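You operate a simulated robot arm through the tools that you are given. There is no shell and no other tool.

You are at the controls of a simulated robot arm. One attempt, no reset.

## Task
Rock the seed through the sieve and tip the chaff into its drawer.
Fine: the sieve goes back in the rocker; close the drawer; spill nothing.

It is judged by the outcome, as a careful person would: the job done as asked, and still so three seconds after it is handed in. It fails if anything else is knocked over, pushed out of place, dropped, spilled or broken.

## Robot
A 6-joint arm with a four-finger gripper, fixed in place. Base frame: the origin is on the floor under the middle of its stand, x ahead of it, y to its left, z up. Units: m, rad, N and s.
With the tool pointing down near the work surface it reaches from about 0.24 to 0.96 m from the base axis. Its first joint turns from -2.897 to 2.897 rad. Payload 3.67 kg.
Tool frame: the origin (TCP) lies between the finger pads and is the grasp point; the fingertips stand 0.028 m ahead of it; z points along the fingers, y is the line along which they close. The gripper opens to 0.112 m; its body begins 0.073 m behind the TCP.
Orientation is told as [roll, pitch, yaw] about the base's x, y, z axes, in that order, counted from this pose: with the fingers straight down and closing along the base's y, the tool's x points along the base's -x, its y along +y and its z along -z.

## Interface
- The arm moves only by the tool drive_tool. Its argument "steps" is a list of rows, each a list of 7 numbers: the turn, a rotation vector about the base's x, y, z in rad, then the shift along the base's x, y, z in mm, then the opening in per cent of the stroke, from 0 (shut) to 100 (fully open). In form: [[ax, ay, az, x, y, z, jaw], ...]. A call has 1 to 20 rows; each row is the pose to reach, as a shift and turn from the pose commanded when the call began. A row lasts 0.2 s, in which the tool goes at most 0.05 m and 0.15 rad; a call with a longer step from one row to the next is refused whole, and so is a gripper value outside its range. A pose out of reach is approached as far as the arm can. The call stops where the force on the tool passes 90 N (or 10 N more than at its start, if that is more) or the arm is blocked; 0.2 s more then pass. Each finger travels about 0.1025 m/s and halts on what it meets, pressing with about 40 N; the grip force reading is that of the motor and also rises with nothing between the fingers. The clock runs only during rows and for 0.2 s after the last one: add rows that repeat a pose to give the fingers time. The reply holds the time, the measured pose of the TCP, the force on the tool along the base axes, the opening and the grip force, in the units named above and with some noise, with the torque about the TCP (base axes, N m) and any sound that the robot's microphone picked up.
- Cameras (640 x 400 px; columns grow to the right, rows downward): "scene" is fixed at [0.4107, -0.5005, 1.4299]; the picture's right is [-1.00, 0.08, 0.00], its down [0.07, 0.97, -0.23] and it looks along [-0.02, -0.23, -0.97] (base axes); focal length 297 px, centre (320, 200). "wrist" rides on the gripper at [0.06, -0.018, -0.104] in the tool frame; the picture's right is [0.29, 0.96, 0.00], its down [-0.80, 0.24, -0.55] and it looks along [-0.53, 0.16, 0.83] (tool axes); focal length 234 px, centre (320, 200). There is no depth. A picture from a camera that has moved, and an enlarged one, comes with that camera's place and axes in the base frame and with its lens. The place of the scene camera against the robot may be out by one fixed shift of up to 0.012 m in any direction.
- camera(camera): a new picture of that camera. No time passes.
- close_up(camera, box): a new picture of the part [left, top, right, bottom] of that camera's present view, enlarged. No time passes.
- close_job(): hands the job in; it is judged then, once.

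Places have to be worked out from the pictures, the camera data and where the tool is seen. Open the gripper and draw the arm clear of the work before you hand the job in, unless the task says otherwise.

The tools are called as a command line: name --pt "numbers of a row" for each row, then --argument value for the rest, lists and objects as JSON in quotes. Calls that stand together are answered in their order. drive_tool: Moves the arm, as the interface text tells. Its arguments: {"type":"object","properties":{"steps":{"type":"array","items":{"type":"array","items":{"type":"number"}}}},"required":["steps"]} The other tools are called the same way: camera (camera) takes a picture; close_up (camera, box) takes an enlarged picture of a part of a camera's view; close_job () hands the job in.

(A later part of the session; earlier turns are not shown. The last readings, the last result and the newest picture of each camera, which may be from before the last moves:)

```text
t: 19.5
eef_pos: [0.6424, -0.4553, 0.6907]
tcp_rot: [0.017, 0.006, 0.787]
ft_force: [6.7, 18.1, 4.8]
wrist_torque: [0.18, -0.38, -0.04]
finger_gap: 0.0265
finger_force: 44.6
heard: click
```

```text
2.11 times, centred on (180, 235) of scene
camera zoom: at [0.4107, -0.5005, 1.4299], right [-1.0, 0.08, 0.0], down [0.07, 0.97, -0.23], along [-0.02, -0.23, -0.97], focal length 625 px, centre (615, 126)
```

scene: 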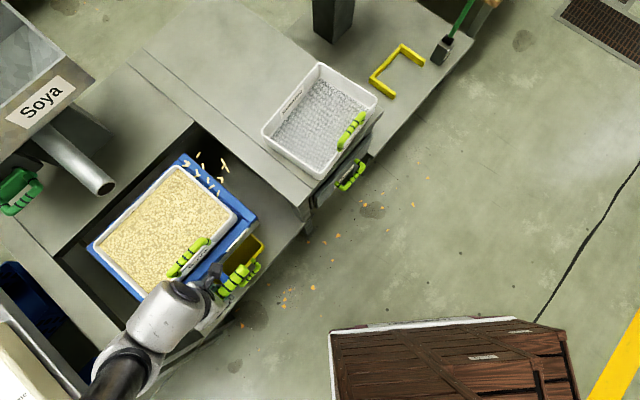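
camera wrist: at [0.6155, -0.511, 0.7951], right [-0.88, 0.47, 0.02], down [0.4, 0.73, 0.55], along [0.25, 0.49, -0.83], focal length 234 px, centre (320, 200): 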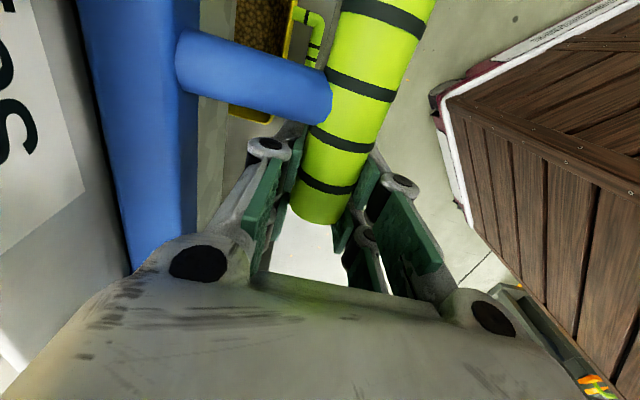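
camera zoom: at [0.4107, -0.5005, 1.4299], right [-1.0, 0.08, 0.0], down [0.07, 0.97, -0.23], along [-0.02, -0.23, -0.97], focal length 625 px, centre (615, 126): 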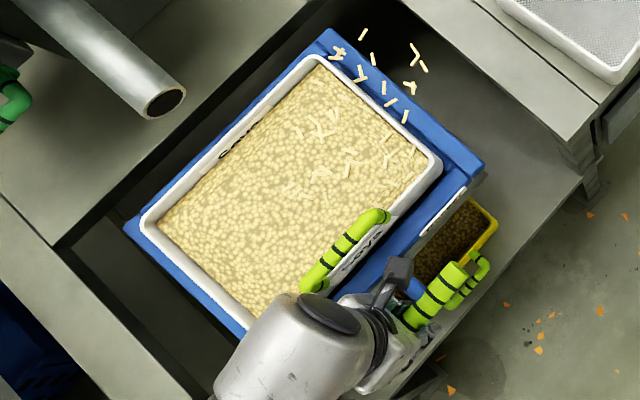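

A click was heard and grain has dropped into the yellow tray: the rocking works and the tray catches it. I run one full up/down cycle and check.

drive_tool --pt "0 0 0 -0.5 0.5 9 0" --pt "0 0 0 -1.2 1.2 18 0" --pt "0 0 0 -2 2 26 0" --pt "0 0 0 -2 2 26 0" --pt "0 0 0 -1.2 1.2 17 0" --pt "0 0 0 -0.5 0.5 8 0" --pt "0 0 0 0 0 -1 0" --pt "0 0 0 0 0 -1 0"

camera --camera "wrist"

close_up --camera "scene" --box '[60, 140, 300, 330]'

```text
t: 21.3
eef_pos: [0.6427, -0.4545, 0.6881]
tcp_rot: [0.019, 0.005, 0.785]
ft_force: [6.6, 33.2, 4.1]
wrist_torque: [-0.06, -0.02, -0.11]
finger_gap: 0.0263
finger_force: 45.3
heard: click
```

```text
taken
camera wrist: at [0.6151, -0.5116, 0.7932], right [-0.88, 0.47, 0.02], down [0.4, 0.73, 0.55], along [0.25, 0.5, -0.83], focal length 234 px, centre (320, 200)
```

wrist: 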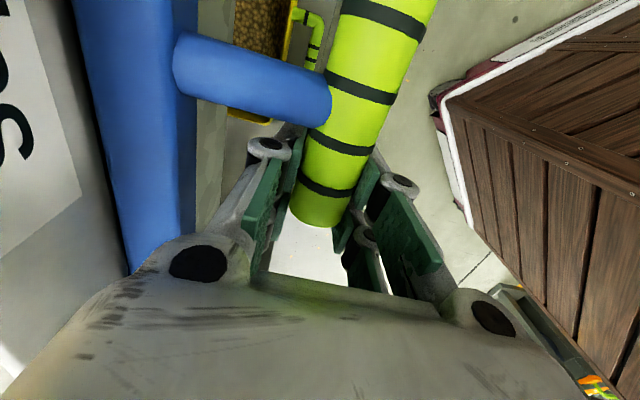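

```text
2.11 times, centred on (180, 235) of scene
camera zoom: at [0.4107, -0.5005, 1.4299], right [-1.0, 0.08, 0.0], down [0.07, 0.97, -0.23], along [-0.02, -0.23, -0.97], focal length 625 px, centre (615, 126)
```

zoom: 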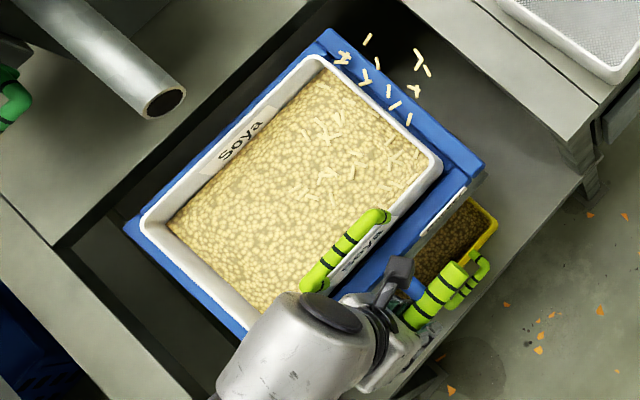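

Each full stroke clicks and lowers the level. I run two more cycles.

drive_tool --pt "0 0 0 -0.5 1.5 9 0" --pt "0 0 0 -1.2 2.2 18 0" --pt "0 0 0 -2 3 27 0" --pt "0 0 0 -2 3 28 0" --pt "0 0 0 -1.2 2.2 18 0" --pt "0 0 0 -0.5 1.5 9 0" --pt "0 0 0 0 1 0 0" --pt "0 0 0 0 1 0 0" --pt "0 0 0 -0.5 1.5 9 0" --pt "0 0 0 -1.2 2.2 18 0" --pt "0 0 0 -2 3 27 0" --pt "0 0 0 -2 3 28 0" --pt "0 0 0 -1.2 2.2 18 0" --pt "0 0 0 -0.5 1.5 9 0" --pt "0 0 0 0 1 0 0" --pt "0 0 0 0 1 0 0"

close_up --camera "scene" --box '[60, 140, 300, 330]'

camera --camera "wrist"

```text
t: 24.7
eef_pos: [0.6419, -0.4553, 0.6881]
tcp_rot: [0.017, 0.004, 0.784]
ft_force: [-30.0, -2.4, 6.1]
wrist_torque: [-0.28, -0.36, 0.59]
finger_gap: 0.0272
finger_force: 44.7
heard: click
```

```text
2.11 times, centred on (180, 235) of scene
camera zoom: at [0.4107, -0.5005, 1.4299], right [-1.0, 0.08, 0.0], down [0.07, 0.97, -0.23], along [-0.02, -0.23, -0.97], focal length 625 px, centre (615, 126)
```

zoom: 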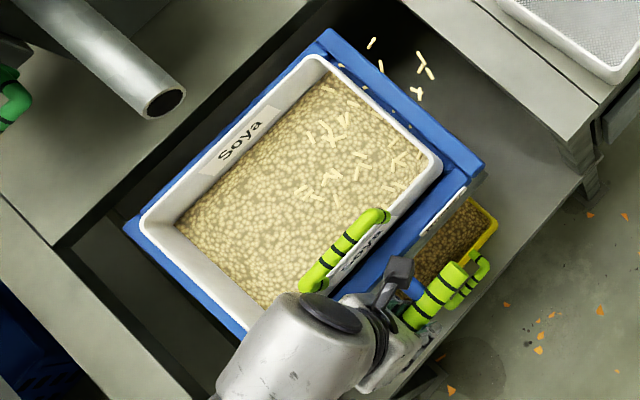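

```text
taken
camera wrist: at [0.6152, -0.5113, 0.7932], right [-0.88, 0.47, 0.02], down [0.4, 0.73, 0.55], along [0.25, 0.5, -0.83], focal length 234 px, centre (320, 200)
```

wrist: 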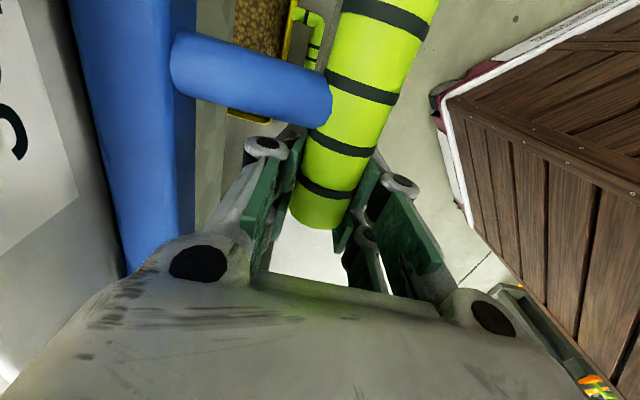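

Level is dropping steadily. I continue with more cycles.

drive_tool --pt "0 0 0 -1.5 0 9 0" --pt "0 0 0 -2.2 1 18 0" --pt "0 0 0 -3 1.8 27 0" --pt "0 0 0 -3 2 28 0" --pt "0 0 0 -2.2 1 18 0" --pt "0 0 0 -1.5 0.5 9 0" --pt "0 0 0 -1 0 0 0" --pt "0 0 0 -1 0 0 0" --pt "0 0 0 -1.5 0.5 9 0" --pt "0 0 0 -2.2 1 18 0" --pt "0 0 0 -3 2 27 0" --pt "0 0 0 -3 2 28 0" --pt "0 0 0 -2.2 1 18 0" --pt "0 0 0 -1.5 0.5 9 0" --pt "0 0 0 -1 0 0 0" --pt "0 0 0 -1 0 0 0"

close_up --camera "scene" --box '[60, 140, 300, 330]'

camera --camera "wrist"

```text
t: 28.1
eef_pos: [0.6428, -0.4556, 0.6886]
tcp_rot: [0.017, 0.006, 0.784]
ft_force: [-5.6, 6.1, 6.7]
wrist_torque: [-0.38, -0.2, 0.53]
finger_gap: 0.028
finger_force: 45.8
```

```text
2.11 times, centred on (180, 235) of scene
camera zoom: at [0.4107, -0.5005, 1.4299], right [-1.0, 0.08, 0.0], down [0.07, 0.97, -0.23], along [-0.02, -0.23, -0.97], focal length 625 px, centre (615, 126)
```

zoom: 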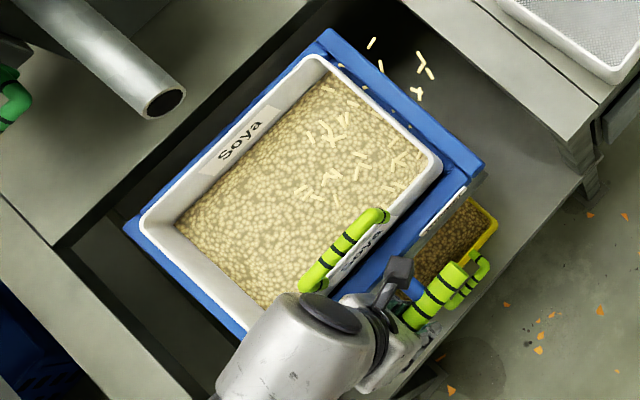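

```text
taken
camera wrist: at [0.6153, -0.5112, 0.7931], right [-0.88, 0.47, 0.02], down [0.4, 0.73, 0.55], along [0.25, 0.5, -0.83], focal length 234 px, centre (320, 200)
```

wrist: 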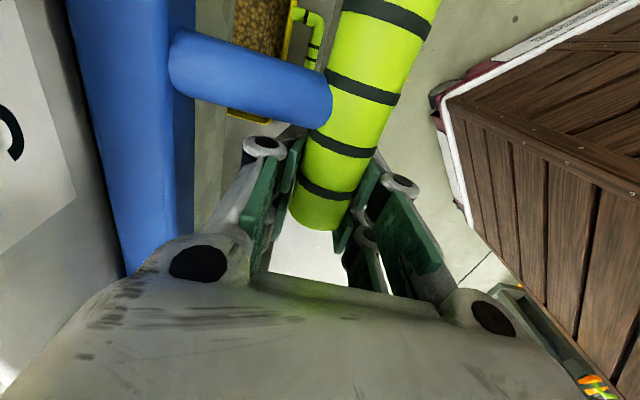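

No click in that call, so those strokes fell short of an end stop. I go up slowly to see where the top really is.

drive_tool --pt "0 0 0 0 0 8 0" --pt "0 0 0 -0.5 0.5 16 0" --pt "0 0 0 -1 1 24 0" --pt "0 0 0 -1 1 30 0" --pt "0 0 0 -1 1 30 0"

camera --camera "wrist"

close_up --camera "scene" --box '[60, 140, 300, 330]'

```text
t: 29.3
eef_pos: [0.6414, -0.4548, 0.7163]
tcp_rot: [0.018, 0.003, 0.785]
ft_force: [-2.8, 9.0, -46.1]
wrist_torque: [0.09, -0.25, 0.12]
finger_gap: 0.0265
finger_force: 45.1
```

```text
taken
camera wrist: at [0.6149, -0.5108, 0.8209], right [-0.88, 0.47, 0.02], down [0.4, 0.73, 0.55], along [0.25, 0.5, -0.83], focal length 234 px, centre (320, 200)
```

wrist: 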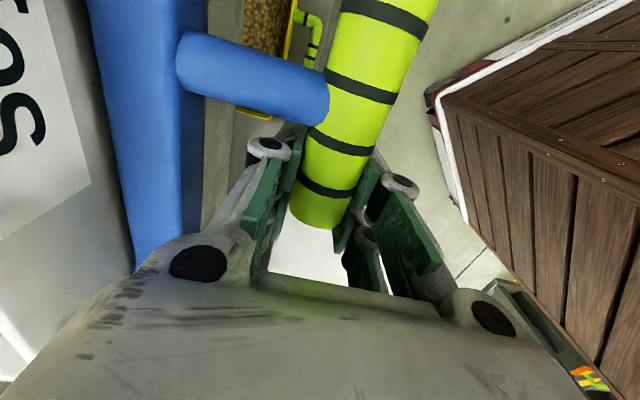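

```text
2.11 times, centred on (180, 235) of scene
camera zoom: at [0.4107, -0.5005, 1.4299], right [-1.0, 0.08, 0.0], down [0.07, 0.97, -0.23], along [-0.02, -0.23, -0.97], focal length 625 px, centre (615, 126)
```

zoom: 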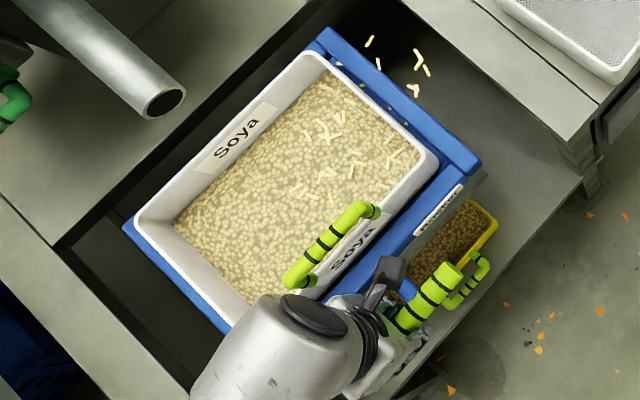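

At the top stop now (46 N). I go down slowly past the former bottom and feel for the lower stop.

drive_tool --pt "0 0 0 0 0 -8 0" --pt "0 0 0 0.5 -0.5 -16 0" --pt "0 0 0 1 -1 -24 0" --pt "0 0 0 1 -1 -31 0" --pt "0 0 0 1 -1 -31 0"

drive_tool --pt "0 0 0 0 0 -3 0" --pt "0 0 0 0.5 -0.5 -6 0" --pt "0 0 0 0.5 -0.5 -6 0"

close_up --camera "scene" --box '[60, 140, 300, 330]'

camera --camera "wrist"

```text
t: 30.5
eef_pos: [0.6419, -0.4558, 0.6879]
tcp_rot: [0.015, 0.004, 0.786]
ft_force: [-4.9, 24.8, 5.5]
wrist_torque: [-0.46, -0.22, 0.19]
finger_gap: 0.0274
finger_force: 44.4
heard: click
```

```text
t: 31.3
eef_pos: [0.6411, -0.4556, 0.6827]
tcp_rot: [0.016, 0.004, 0.784]
ft_force: [-11.7, 14.7, 6.4]
wrist_torque: [-0.58, -0.05, 0.33]
finger_gap: 0.0277
finger_force: 45.3
```

```text
2.11 times, centred on (180, 235) of scene
camera zoom: at [0.4107, -0.5005, 1.4299], right [-1.0, 0.08, 0.0], down [0.07, 0.97, -0.23], along [-0.02, -0.23, -0.97], focal length 625 px, centre (615, 126)
```

zoom: 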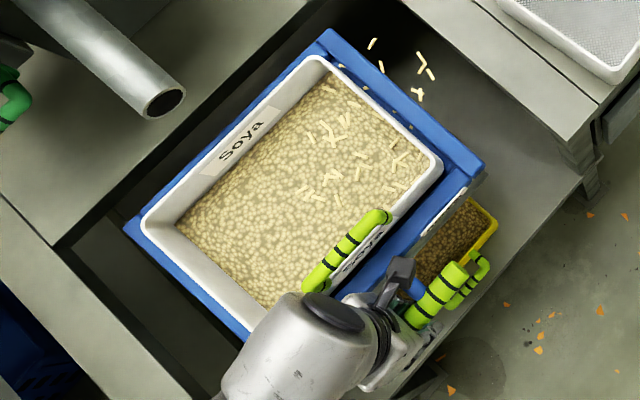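

```text
taken
camera wrist: at [0.6155, -0.5115, 0.7868], right [-0.88, 0.47, 0.02], down [0.4, 0.73, 0.55], along [0.25, 0.49, -0.83], focal length 234 px, centre (320, 200)
```

wrist: 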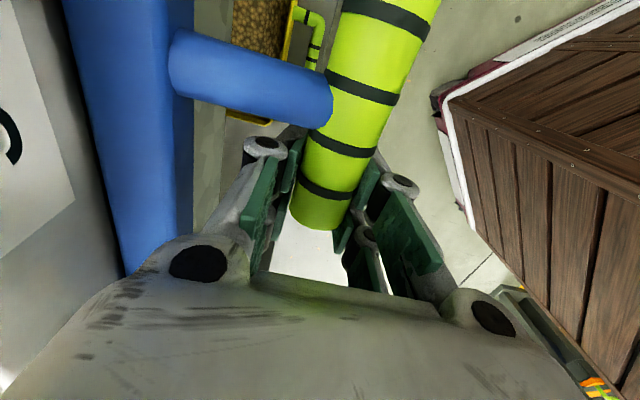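

A click again on the way down, and no lower stop reached yet. I continue further down to find the full stroke.

drive_tool --pt "0 0 0 -1 1 -5 0" --pt "0 0 0 -1 1 -10 0" --pt "0 0 0 -1 1 -15 0" --pt "0 0 0 -1 1 -15 0"

camera --camera "wrist"

close_up --camera "scene" --box '[60, 140, 300, 330]'

```text
t: 32.3
eef_pos: [0.641, -0.4551, 0.6671]
tcp_rot: [0.017, 0.004, 0.785]
ft_force: [-0.1, 0.2, -1.0]
wrist_torque: [0.03, 0.0, 0.05]
finger_gap: 0.0093
finger_force: 38.9
```

```text
taken
camera wrist: at [0.6146, -0.5108, 0.7706], right [-0.88, 0.47, 0.02], down [0.4, 0.73, 0.55], along [0.25, 0.49, -0.83], focal length 234 px, centre (320, 200)
```

wrist: 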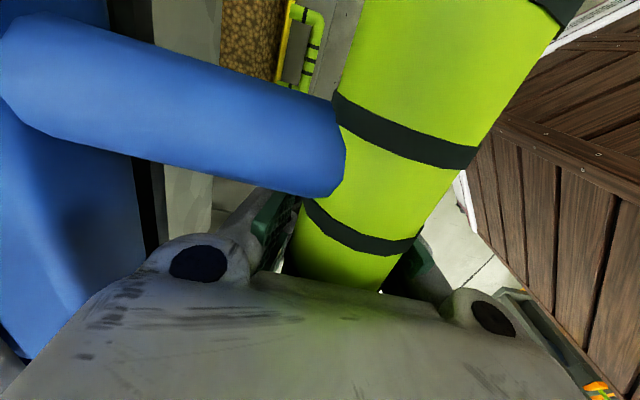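

```text
2.11 times, centred on (180, 235) of scene
camera zoom: at [0.4107, -0.5005, 1.4299], right [-1.0, 0.08, 0.0], down [0.07, 0.97, -0.23], along [-0.02, -0.23, -0.97], focal length 625 px, centre (615, 126)
```

zoom: 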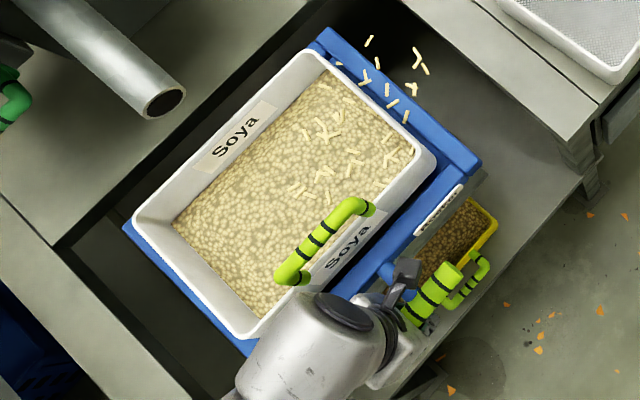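

The knob slipped out of the closing pads at the lower end and the rocker swung back up; the knob now lies above the closed fingers. I examine the sieve's seat closely before acting.

close_up --camera "scene" --box '[80, 150, 200, 260]'

close_up --camera "scene" --box '[150, 190, 270, 310]'

```text
3.64 times, centred on (140, 205) of scene
camera zoom: at [0.4107, -0.5005, 1.4299], right [-1.0, 0.08, 0.0], down [0.07, 0.97, -0.23], along [-0.02, -0.23, -0.97], focal length 1080 px, centre (974, 182)
```

zoom: 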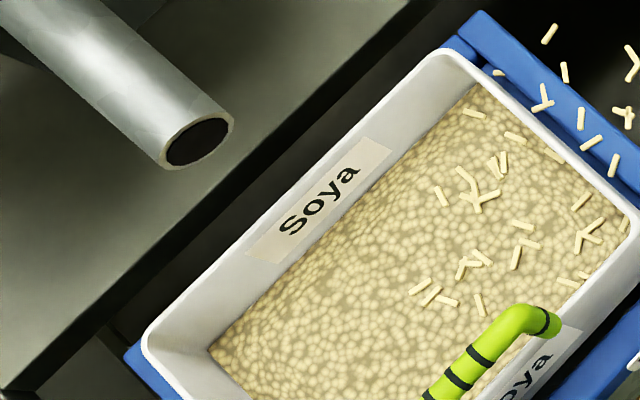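

```text
3.33 times, centred on (210, 250) of scene
camera zoom: at [0.4107, -0.5005, 1.4299], right [-1.0, 0.08, 0.0], down [0.07, 0.97, -0.23], along [-0.02, -0.23, -0.97], focal length 990 px, centre (687, 33)
```

zoom: 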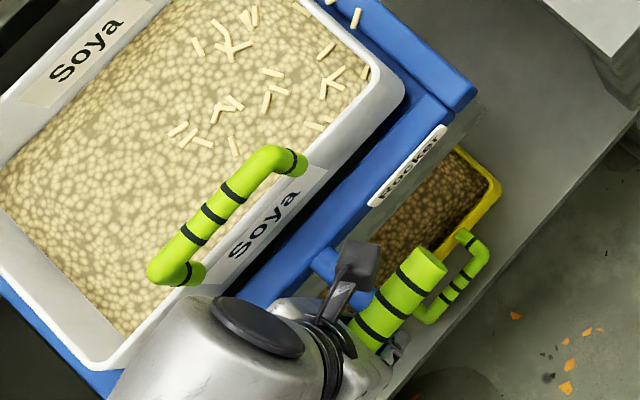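

The right corner of the sieve hasn't moved, but its handle/front-left looks slightly raised. I open the fingers without moving the arm and look again.

drive_tool --pt "0 0 0 0 0 0 15" --pt "0 0 0 0 0 0 30" --pt "0 0 0 0 0 0 42" --pt "0 0 0 0 0 0 42"

camera --camera "wrist"

close_up --camera "scene" --box '[60, 140, 300, 330]'

```text
t: 33.3
eef_pos: [0.6427, -0.4553, 0.6666]
tcp_rot: [0.016, 0.004, 0.785]
ft_force: [0.7, -0.4, 0.1]
wrist_torque: [-0.03, -0.01, -0.04]
finger_gap: 0.0471
finger_force: 0.0
```

```text
taken
camera wrist: at [0.6149, -0.5109, 0.7716], right [-0.88, 0.47, 0.02], down [0.4, 0.73, 0.55], along [0.25, 0.49, -0.83], focal length 234 px, centre (320, 200)
```

wrist: 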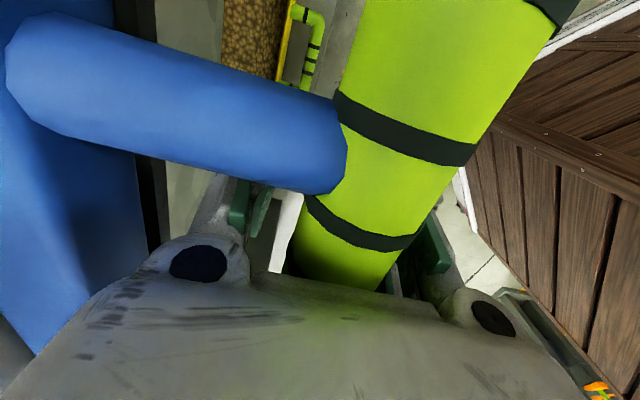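

```text
2.11 times, centred on (180, 235) of scene
camera zoom: at [0.4107, -0.5005, 1.4299], right [-1.0, 0.08, 0.0], down [0.07, 0.97, -0.23], along [-0.02, -0.23, -0.97], focal length 625 px, centre (615, 126)
```

zoom: 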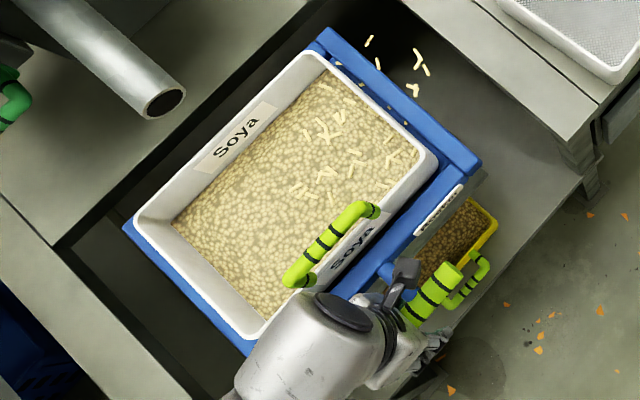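

The sieve is seated normally again (that frame was a transient), and the rocker springs back to the top by itself. I raise the tool to re-grip the knob with the pad centres on it.

drive_tool --pt "-0.005 0 0 0 0 15 42" --pt "-0.01 -0.002 0 0 0 30 42" --pt "-0.016 -0.004 0 0 0 45 42" --pt "-0.016 -0.004 0 0 1 55 42" --pt "-0.016 -0.004 0 0 1 55 42"

camera --camera "wrist"

close_up --camera "scene" --box '[60, 140, 300, 330]'

```text
t: 34.5
eef_pos: [0.642, -0.4526, 0.7234]
tcp_rot: [0.003, 0.013, 0.785]
ft_force: [-0.6, 0.1, -0.1]
wrist_torque: [0.01, -0.04, 0.03]
finger_gap: 0.047
finger_force: 0.0
```

```text
taken
camera wrist: at [0.6145, -0.5072, 0.8278], right [-0.88, 0.47, 0.01], down [0.4, 0.74, 0.54], along [0.25, 0.48, -0.84], focal length 234 px, centre (320, 200)
```

wrist: 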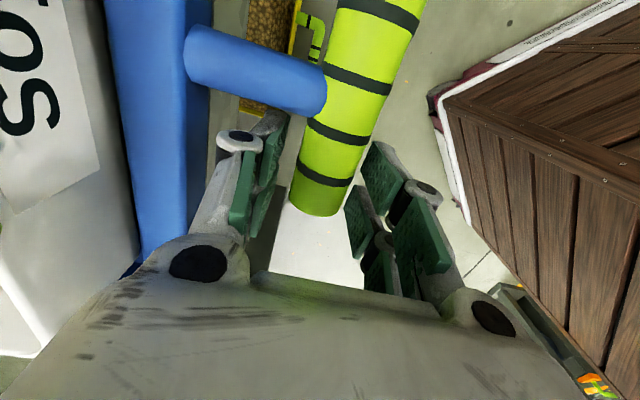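

```text
2.11 times, centred on (180, 235) of scene
camera zoom: at [0.4107, -0.5005, 1.4299], right [-1.0, 0.08, 0.0], down [0.07, 0.97, -0.23], along [-0.02, -0.23, -0.97], focal length 625 px, centre (615, 126)
```

zoom: 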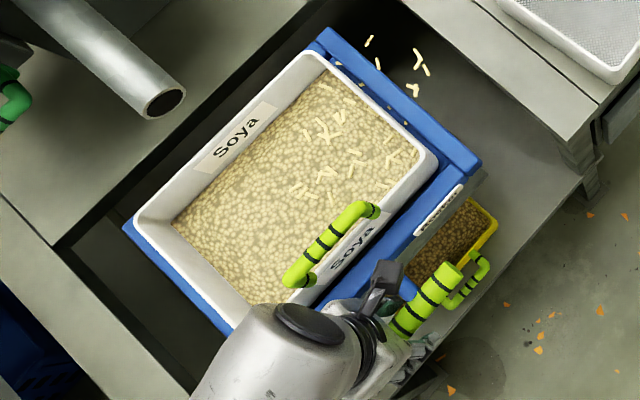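

Knob is centred again. I close and make one full down–up stroke at moderate speed.

drive_tool --pt "0 0 0 0 0 -1 25" --pt "0 0 0 0 0 -1 10" --pt "0 0 0 0 0 -1 0" --pt "0 0 0 0 0 -1 0" --pt "0 0 0 0.5 -0.5 -10 0" --pt "0 0 0 1 -1 -19 0" --pt "0 0 0 1.2 -1.2 -28 0" --pt "0 0 0 1.5 -1.5 -35 0" --pt "0 0 0 1.5 -1.5 -35 0"

close_up --camera "scene" --box '[60, 140, 300, 330]'

drive_tool --pt "0 0 0 -0.5 0.5 10 0" --pt "0 0 0 -1 1 20 0" --pt "0 0 0 -1.2 1.2 30 0" --pt "0 0 0 -1.5 1.5 36 0" --pt "0 0 0 -1.5 1.5 36 0"

close_up --camera "scene" --box '[60, 140, 300, 330]'

camera --camera "wrist"

```text
t: 36.5
eef_pos: [0.6429, -0.4548, 0.687]
tcp_rot: [0.0, 0.012, 0.786]
ft_force: [8.2, 6.9, 7.0]
wrist_torque: [-0.03, -0.14, -0.02]
finger_gap: 0.0262
finger_force: 44.8
heard: click
```

```text
2.11 times, centred on (180, 235) of scene
camera zoom: at [0.4107, -0.5005, 1.4299], right [-1.0, 0.08, 0.0], down [0.07, 0.97, -0.23], along [-0.02, -0.23, -0.97], focal length 625 px, centre (615, 126)
```

zoom: 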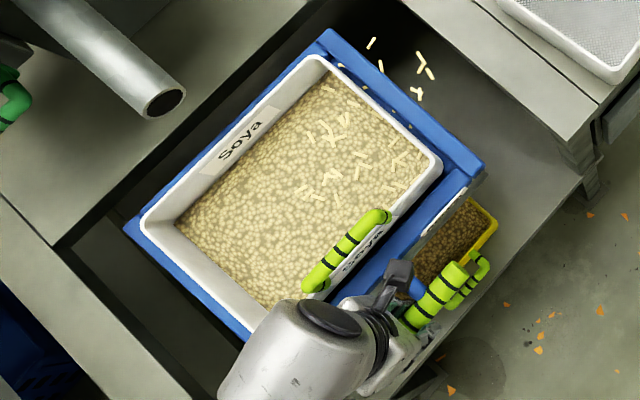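

```text
t: 37.7
eef_pos: [0.6412, -0.4547, 0.7234]
tcp_rot: [0.003, 0.015, 0.787]
ft_force: [15.9, 4.0, -45.0]
wrist_torque: [0.15, -0.05, 0.2]
finger_gap: 0.0267
finger_force: 45.1
```

```text
2.11 times, centred on (180, 235) of scene
camera zoom: at [0.4107, -0.5005, 1.4299], right [-1.0, 0.08, 0.0], down [0.07, 0.97, -0.23], along [-0.02, -0.23, -0.97], focal length 625 px, centre (615, 126)
```

zoom: 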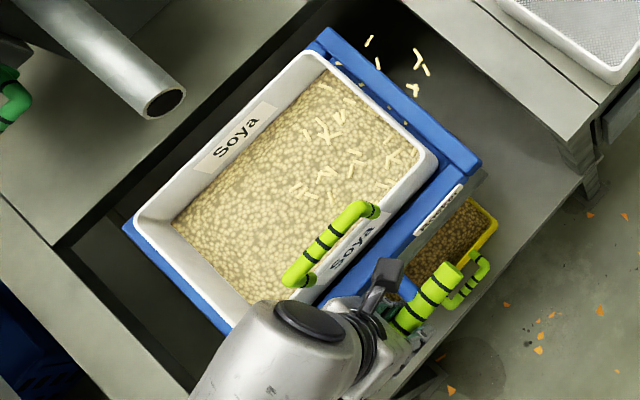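

```text
taken
camera wrist: at [0.6144, -0.5091, 0.8266], right [-0.88, 0.47, 0.01], down [0.4, 0.74, 0.54], along [0.25, 0.48, -0.84], focal length 234 px, centre (320, 200)
```

wrist: 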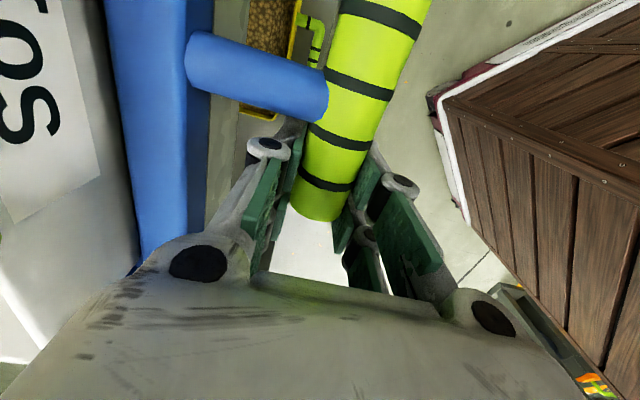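

The stroke clicked, but the level didn't visibly drop this time. I inspect the sieve contents and the tray closely.

close_up --camera "scene" --box '[110, 170, 210, 260]'

close_up --camera "scene" --box '[220, 220, 280, 280]'

close_up --camera "wrist" --box '[200, 0, 360, 140]'

```text
4.44 times, centred on (160, 215) of scene
camera zoom: at [0.4107, -0.5005, 1.4299], right [-1.0, 0.08, 0.0], down [0.07, 0.97, -0.23], along [-0.02, -0.23, -0.97], focal length 1320 px, centre (1031, 133)
```

zoom: 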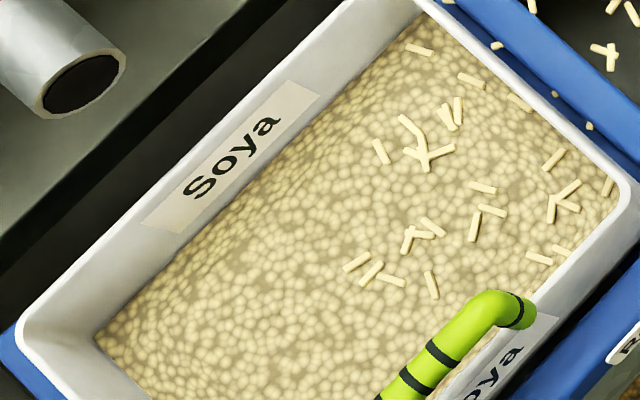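

```text
6.67 times, centred on (250, 250) of scene
camera zoom: at [0.4107, -0.5005, 1.4299], right [-1.0, 0.08, 0.0], down [0.07, 0.97, -0.23], along [-0.02, -0.23, -0.97], focal length 1980 px, centre (787, -133)
```

zoom: 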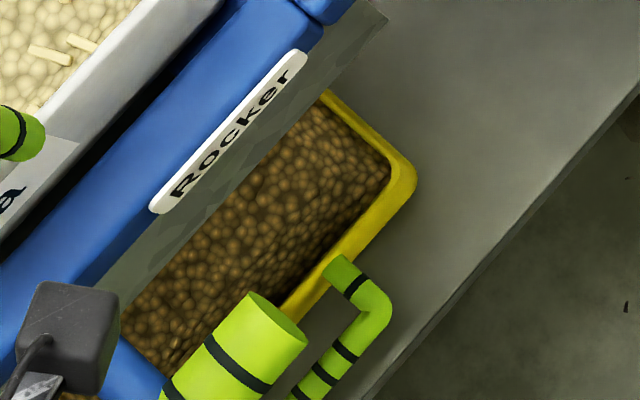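

```text
2.86 times, centred on (280, 70) of wrist
camera zoom: at [0.6144, -0.5091, 0.8266], right [-0.88, 0.47, 0.01], down [0.4, 0.74, 0.54], along [0.25, 0.48, -0.84], focal length 669 px, centre (434, 571)
```

zoom: 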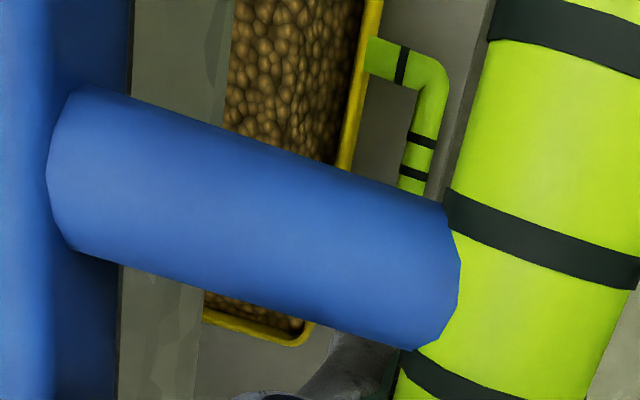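

The tray is part full with grain; I now rock faster with full-range strokes and short dwells at each end, then compare levels at the same close-up.

drive_tool --pt "0 0 0 0.8 -0.8 -18 0" --pt "0 0 0 1.5 -1.5 -36 0" --pt "0 0 0 1.5 -1.5 -36 0" --pt "0 0 0 0.8 -0.8 -18 0" --pt "0 0 0 0 0 0 0" --pt "0 0 0 0 0 0 0" --pt "0 0 0 0.8 -0.8 -18 0" --pt "0 0 0 1.5 -1.5 -36 0" --pt "0 0 0 1.5 -1.5 -36 0" --pt "0 0 0 0.8 -0.8 -18 0" --pt "0 0 0 0 0 0 0" --pt "0 0 0 0 0 0 0"

close_up --camera "scene" --box '[110, 170, 210, 260]'

close_up --camera "scene" --box '[60, 140, 300, 330]'

camera --camera "wrist"

```text
t: 40.3
eef_pos: [0.6424, -0.456, 0.7205]
tcp_rot: [0.004, 0.014, 0.784]
ft_force: [5.2, -8.2, -46.7]
wrist_torque: [0.23, -0.05, 0.12]
finger_gap: 0.0265
finger_force: 45.6
heard: click, click
```

```text
4.44 times, centred on (160, 215) of scene
camera zoom: at [0.4107, -0.5005, 1.4299], right [-1.0, 0.08, 0.0], down [0.07, 0.97, -0.23], along [-0.02, -0.23, -0.97], focal length 1320 px, centre (1031, 133)
```

zoom: 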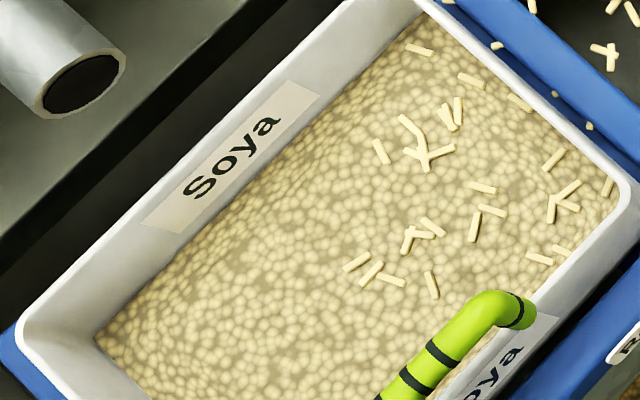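

```text
2.11 times, centred on (180, 235) of scene
camera zoom: at [0.4107, -0.5005, 1.4299], right [-1.0, 0.08, 0.0], down [0.07, 0.97, -0.23], along [-0.02, -0.23, -0.97], focal length 625 px, centre (615, 126)
```

zoom: 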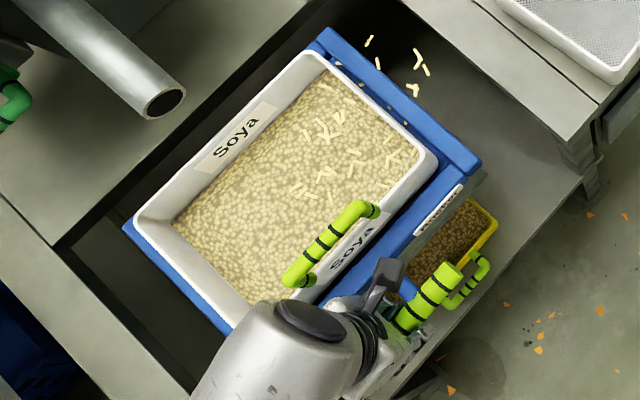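

```text
taken
camera wrist: at [0.614, -0.5094, 0.8259], right [-0.88, 0.47, 0.01], down [0.4, 0.74, 0.54], along [0.25, 0.48, -0.84], focal length 234 px, centre (320, 200)
```

wrist: 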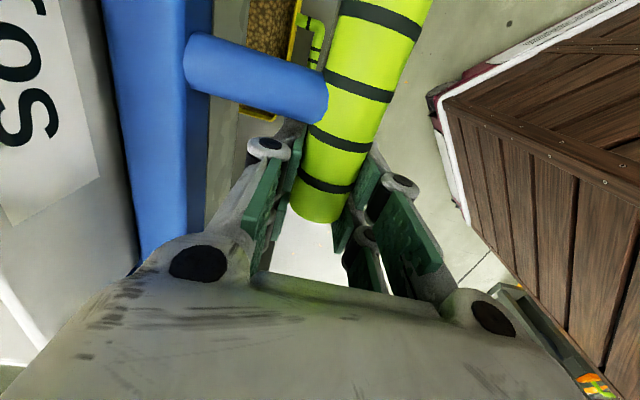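

Two more clicks with no further drop: either the tray is full, or something else stops the flow. I zoom on the tray's end wall to judge its fill level.

close_up --camera "wrist" --box '[230, 0, 330, 62]'

close_up --camera "wrist" --box '[225, 90, 305, 140]'

close_up --camera "scene" --box '[240, 225, 275, 260]'

```text
6.40 times, centred on (280, 31) of wrist
camera zoom: at [0.614, -0.5094, 0.8259], right [-0.88, 0.47, 0.01], down [0.4, 0.74, 0.54], along [0.25, 0.48, -0.84], focal length 1499 px, centre (576, 1282)
```

zoom: 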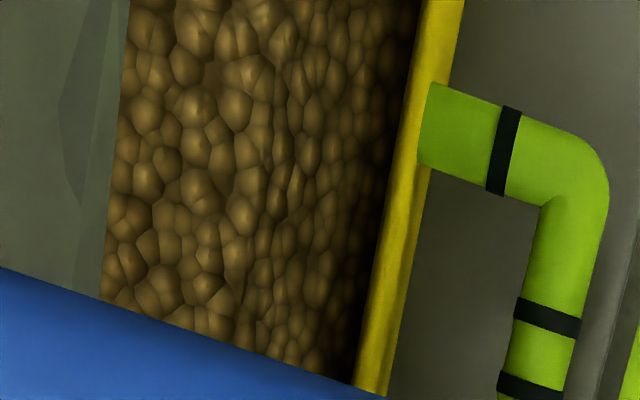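

```text
8.00 times, centred on (265, 115) of wrist
camera zoom: at [0.614, -0.5094, 0.8259], right [-0.88, 0.47, 0.01], down [0.4, 0.74, 0.54], along [0.25, 0.48, -0.84], focal length 1873 px, centre (760, 880)
```

zoom: 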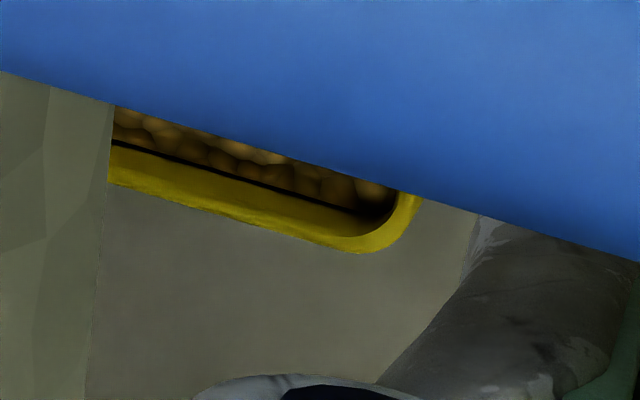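

```text
11.43 times, centred on (258, 242) of scene
camera zoom: at [0.4107, -0.5005, 1.4299], right [-1.0, 0.08, 0.0], down [0.07, 0.97, -0.23], along [-0.02, -0.23, -0.97], focal length 3393 px, centre (1034, -286)
```

zoom: 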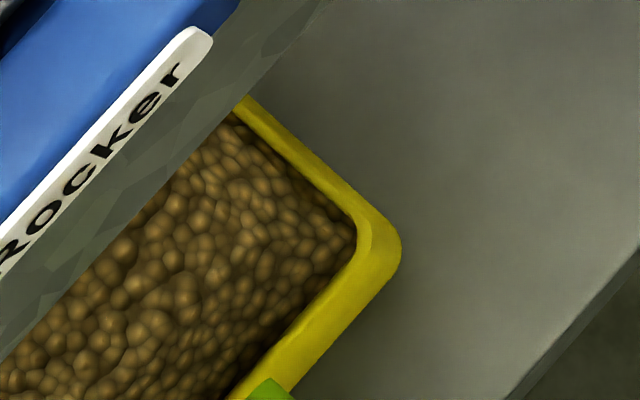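

The sieve layer is now thin (about 1–1.5 cm above the mesh, judging by wall height), after three drops and then steady: the remainder is likely the chaff. I release the knob, rise, and look straight into the sieve with the wrist camera.

drive_tool --pt "0 0 0 0 0 -3 0" --pt "0 0 0 0 0 -3 15" --pt "0 0 0 0 0 -3 30" --pt "0 0 0 0 0 -3 42" --pt "0 0 0 0 0 10 42" --pt "0 0 0 0 0 40 42" --pt "0 0 0 -5 5 80 42" --pt "0 0 0 -10 10 125 42" --pt "0 0 0 -10 10 170 42" --pt "0 0 0 -10 10 170 42"

camera --camera "wrist"

camera --camera "scene"

```text
t: 42.5
eef_pos: [0.6299, -0.4438, 0.895]
tcp_rot: [0.002, 0.013, 0.784]
ft_force: [-0.1, -1.0, -0.1]
wrist_torque: [-0.03, 0.01, 0.03]
finger_gap: 0.0469
finger_force: 0.0
```

```text
taken
camera wrist: at [0.6039, -0.4982, 0.9996], right [-0.88, 0.47, 0.01], down [0.4, 0.74, 0.54], along [0.25, 0.48, -0.84], focal length 234 px, centre (320, 200)
```

wrist: 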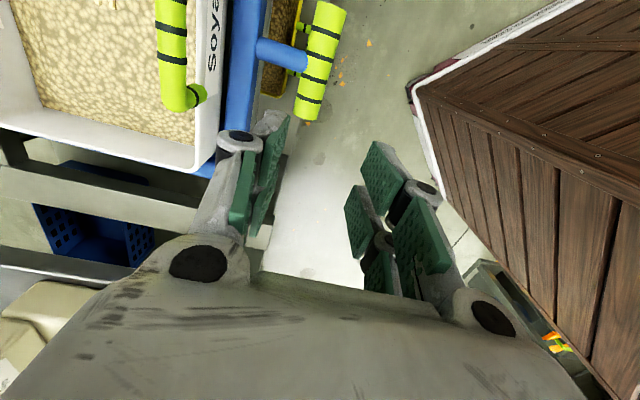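

```text
taken
```

scene: 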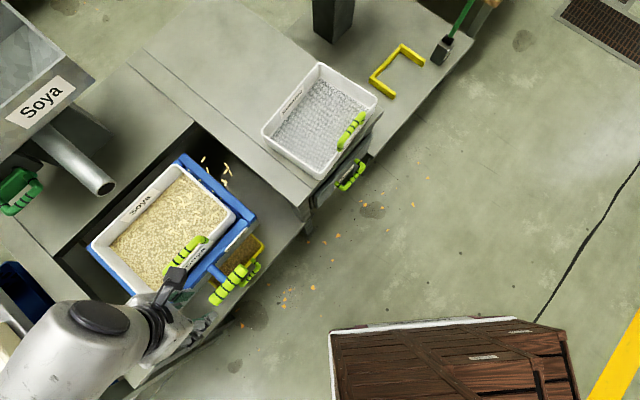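

Zooming in on the sieve contents now that the hand is clear.

close_up --camera "scene" --box '[80, 150, 260, 310]'

close_up --camera "wrist" --box '[0, 0, 220, 180]'

close_up --camera "scene" --box '[215, 215, 285, 285]'

```text
2.50 times, centred on (170, 230) of scene
camera zoom: at [0.4107, -0.5005, 1.4299], right [-1.0, 0.08, 0.0], down [0.07, 0.97, -0.23], along [-0.02, -0.23, -0.97], focal length 742 px, centre (695, 125)
```

zoom: 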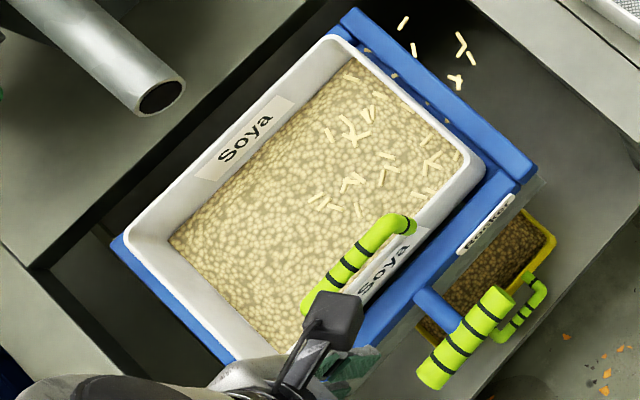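

```text
2.22 times, centred on (110, 90) of wrist
camera zoom: at [0.6039, -0.4982, 0.9996], right [-0.88, 0.47, 0.01], down [0.4, 0.74, 0.54], along [0.25, 0.48, -0.84], focal length 520 px, centre (787, 444)
```

zoom: 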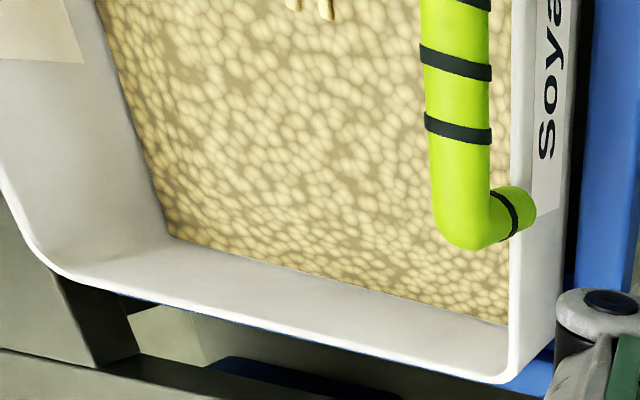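

```text
5.71 times, centred on (250, 250) of scene
camera zoom: at [0.4107, -0.5005, 1.4299], right [-1.0, 0.08, 0.0], down [0.07, 0.97, -0.23], along [-0.02, -0.23, -0.97], focal length 1697 px, centre (720, -86)
```

zoom: 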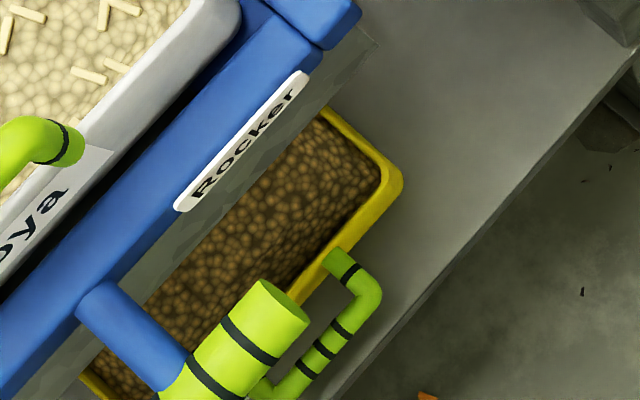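

The remainder is a thin, flat layer of separate flakes and sticks, and extra strokes change nothing: sieving is done, sieve still seated. Next the drawer: I travel to a slanted (45°) look pose in front of its handle (≈(0.27, -0.775, 0.53–0.545)).

drive_tool --pt "0 0 0 -30 0 0 50" --pt "0 0 0 -65 -15 -10 60" --pt "0 0 0 -105 -35 -20 70" --pt "-0.09 -0.09 0 -145 -60 -35 80" --pt "-0.18 -0.18 0 -185 -85 -50 80" --pt "-0.27 -0.27 0 -225 -110 -65 80" --pt "-0.36 -0.36 0 -265 -135 -80 80" --pt "-0.45 -0.45 0 -300 -165 -95 80" --pt "-0.54 -0.54 0 -335 -195 -110 80" --pt "-0.555 -0.555 0 -365 -220 -125 80" --pt "-0.555 -0.555 0 -395 -245 -145 80" --pt "-0.555 -0.555 0 -420 -270 -165 80" --pt "-0.555 -0.555 0 -420 -270 -165 80"

camera --camera "wrist"

camera --camera "scene"

```text
t: 45.3
eef_pos: [0.2512, -0.8553, 0.7979]
tcp_rot: [-0.652, -0.049, 0.732]
ft_force: [-0.4, -0.2, 0.0]
wrist_torque: [0.02, -0.01, 0.01]
finger_gap: 0.0894
finger_force: 0.0
out of reach, approached as far as the arm can: row 7, 8, 9, 10, 11, 12, 13
```

```text
taken
camera wrist: at [0.1717, -0.862, 0.8889], right [-0.7, 0.39, -0.59], down [0.23, 0.91, 0.34], along [0.67, 0.1, -0.73], focal length 234 px, centre (320, 200)
```

wrist: 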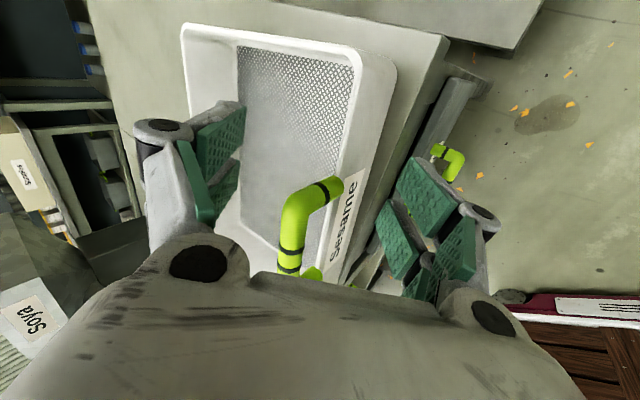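

```text
taken
```

scene: 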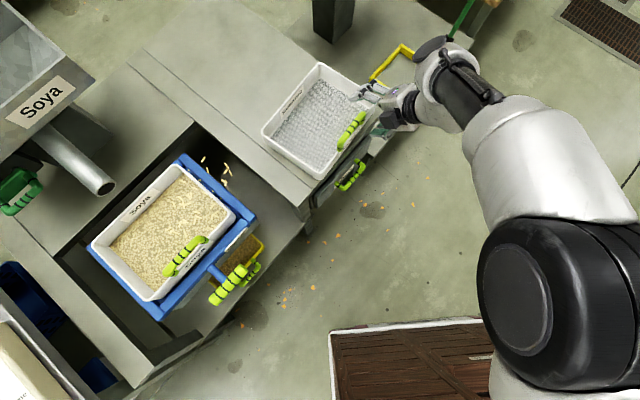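

With this hand orientation the drawer is out of reach (wrist limit), so I back out along the same path and will come with the hand turned the other way round (yaw -135°).

drive_tool --pt "0 0 0 25 25 20 80" --pt "0 0 0 55 50 40 80" --pt "0.015 0.015 0 85 75 55 80" --pt "0.105 0.105 0 120 105 70 80" --pt "0.195 0.195 0 155 135 85 80" --pt "0.285 0.285 0 195 160 100 80" --pt "0.375 0.375 0 230 185 115 80" --pt "0.465 0.465 0 250 215 130 80" --pt "0.555 0.555 0 255 245 145 80" --pt "0.555 0.555 0 255 245 145 80"

camera --camera "scene"

```text
t: 47.5
eef_pos: [0.5045, -0.6066, 0.9441]
tcp_rot: [0.134, 0.004, 0.715]
ft_force: [-0.2, -0.6, -0.3]
wrist_torque: [0.03, 0.03, -0.03]
finger_gap: 0.0899
finger_force: 0.1
out of reach, approached as far as the arm can: row 2
```

```text
taken
```

scene: 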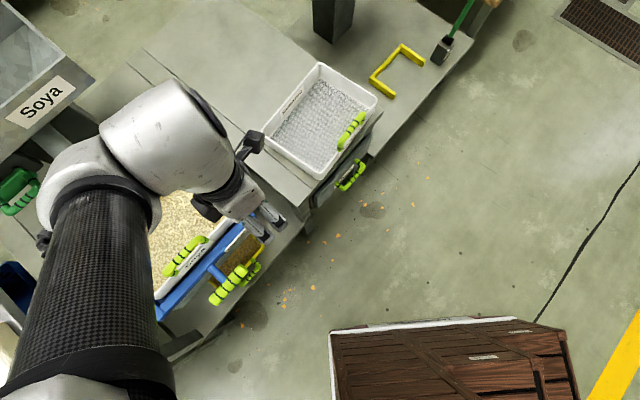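

The hand is back high and clear. I level the tool, then turn it about the vertical toward yaw -135° over the free area in front of the bench.

drive_tool --pt "-0.05 -0.044 0 -35 15 0 80" --pt "-0.101 -0.088 0 -75 35 0 80" --pt "-0.101 -0.088 0 -115 55 0 80" --pt "-0.101 -0.088 0 -155 75 0 80" --pt "-0.101 -0.088 0 -195 95 0 80" --pt "-0.101 -0.088 0 -225 115 0 80"

drive_tool --pt "0 0 -0.147 0 0 0 80" --pt "0 0 -0.294 0 0 0 80" --pt "0 0 -0.441 0 0 0 80" --pt "0 0 -0.588 0 0 0 80" --pt "0 0 -0.735 0 0 0 80" --pt "0 0 -0.882 0 0 0 80" --pt "0 0 -1.029 0 0 0 80" --pt "0 0 -1.176 0 0 0 80" --pt "0 0 -1.323 0 0 0 80" --pt "0 0 -1.47 0 0 0 80" --pt "0 0 -1.617 0 0 0 80" --pt "0 0 -1.764 0 0 0 80" --pt "0 0 -1.911 0 0 0 80" --pt "0 0 -2.058 0 0 0 80" --pt "0 0 -2.205 0 0 0 80" --pt "0 0 -2.352 0 0 0 80" --pt "0 0 -2.499 0 0 0 80" --pt "0 0 -2.646 0 0 0 80" --pt "0 0 -2.793 0 0 0 80" --pt "0 0 -2.94 0 0 0 80"

camera --camera "scene"

camera --camera "wrist"

```text
t: 48.9
eef_pos: [0.2797, -0.492, 0.9452]
tcp_rot: [-0.002, 0.002, 0.712]
ft_force: [0.8, 0.6, -0.6]
wrist_torque: [-0.01, 0.06, 0.03]
finger_gap: 0.0895
finger_force: 0.0
```

```text
t: 53.1
eef_pos: [0.2796, -0.4913, 0.9458]
tcp_rot: [0.0, 0.002, -2.23]
ft_force: [-0.2, -0.3, -0.9]
wrist_torque: [-0.02, 0.0, 0.01]
finger_gap: 0.0895
finger_force: 0.1
```

```text
taken
```

scene: 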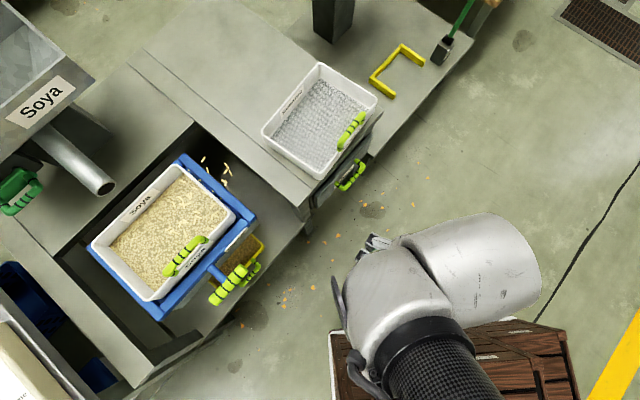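

```text
taken
camera wrist: at [0.3038, -0.4329, 1.0497], right [0.93, -0.36, 0.0], down [-0.3, -0.78, 0.55], along [-0.2, -0.52, -0.83], focal length 234 px, centre (320, 200)
```

wrist: 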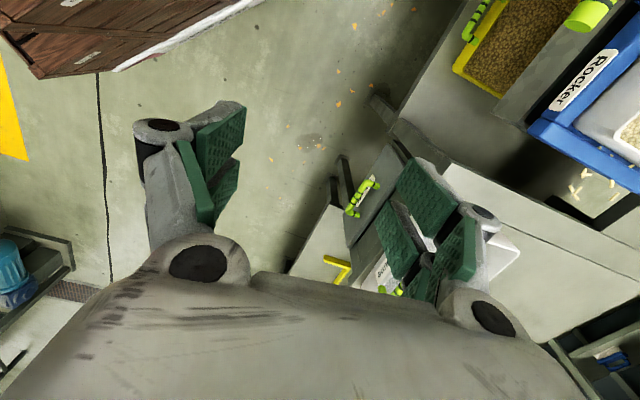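

The turned-around orientation works. The drawer handle is visible; I enlarge to triangulate it anew.

close_up --camera "wrist" --box '[320, 140, 420, 240]'

close_up --camera "wrist" --box '[420, 0, 640, 160]'

```text
4.00 times, centred on (370, 190) of wrist
camera zoom: at [0.3038, -0.4329, 1.0497], right [0.93, -0.36, 0.0], down [-0.3, -0.78, 0.55], along [-0.2, -0.52, -0.83], focal length 937 px, centre (120, 240)
```

zoom: 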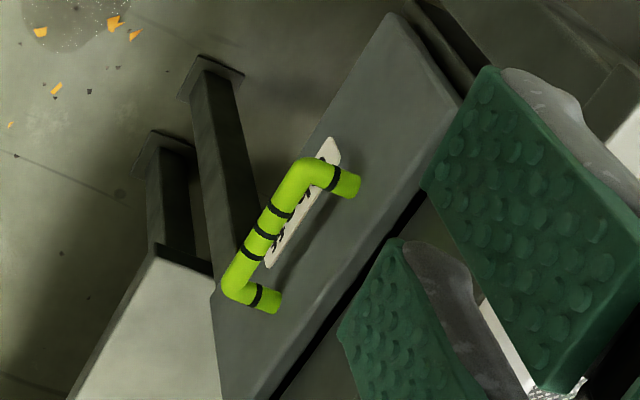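

```text
2.50 times, centred on (530, 80) of wrist
camera zoom: at [0.3038, -0.4329, 1.0497], right [0.93, -0.36, 0.0], down [-0.3, -0.78, 0.55], along [-0.2, -0.52, -0.83], focal length 585 px, centre (-205, 500)
```

zoom: 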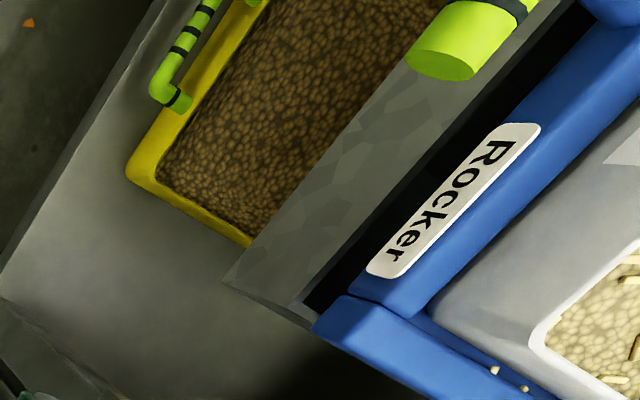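

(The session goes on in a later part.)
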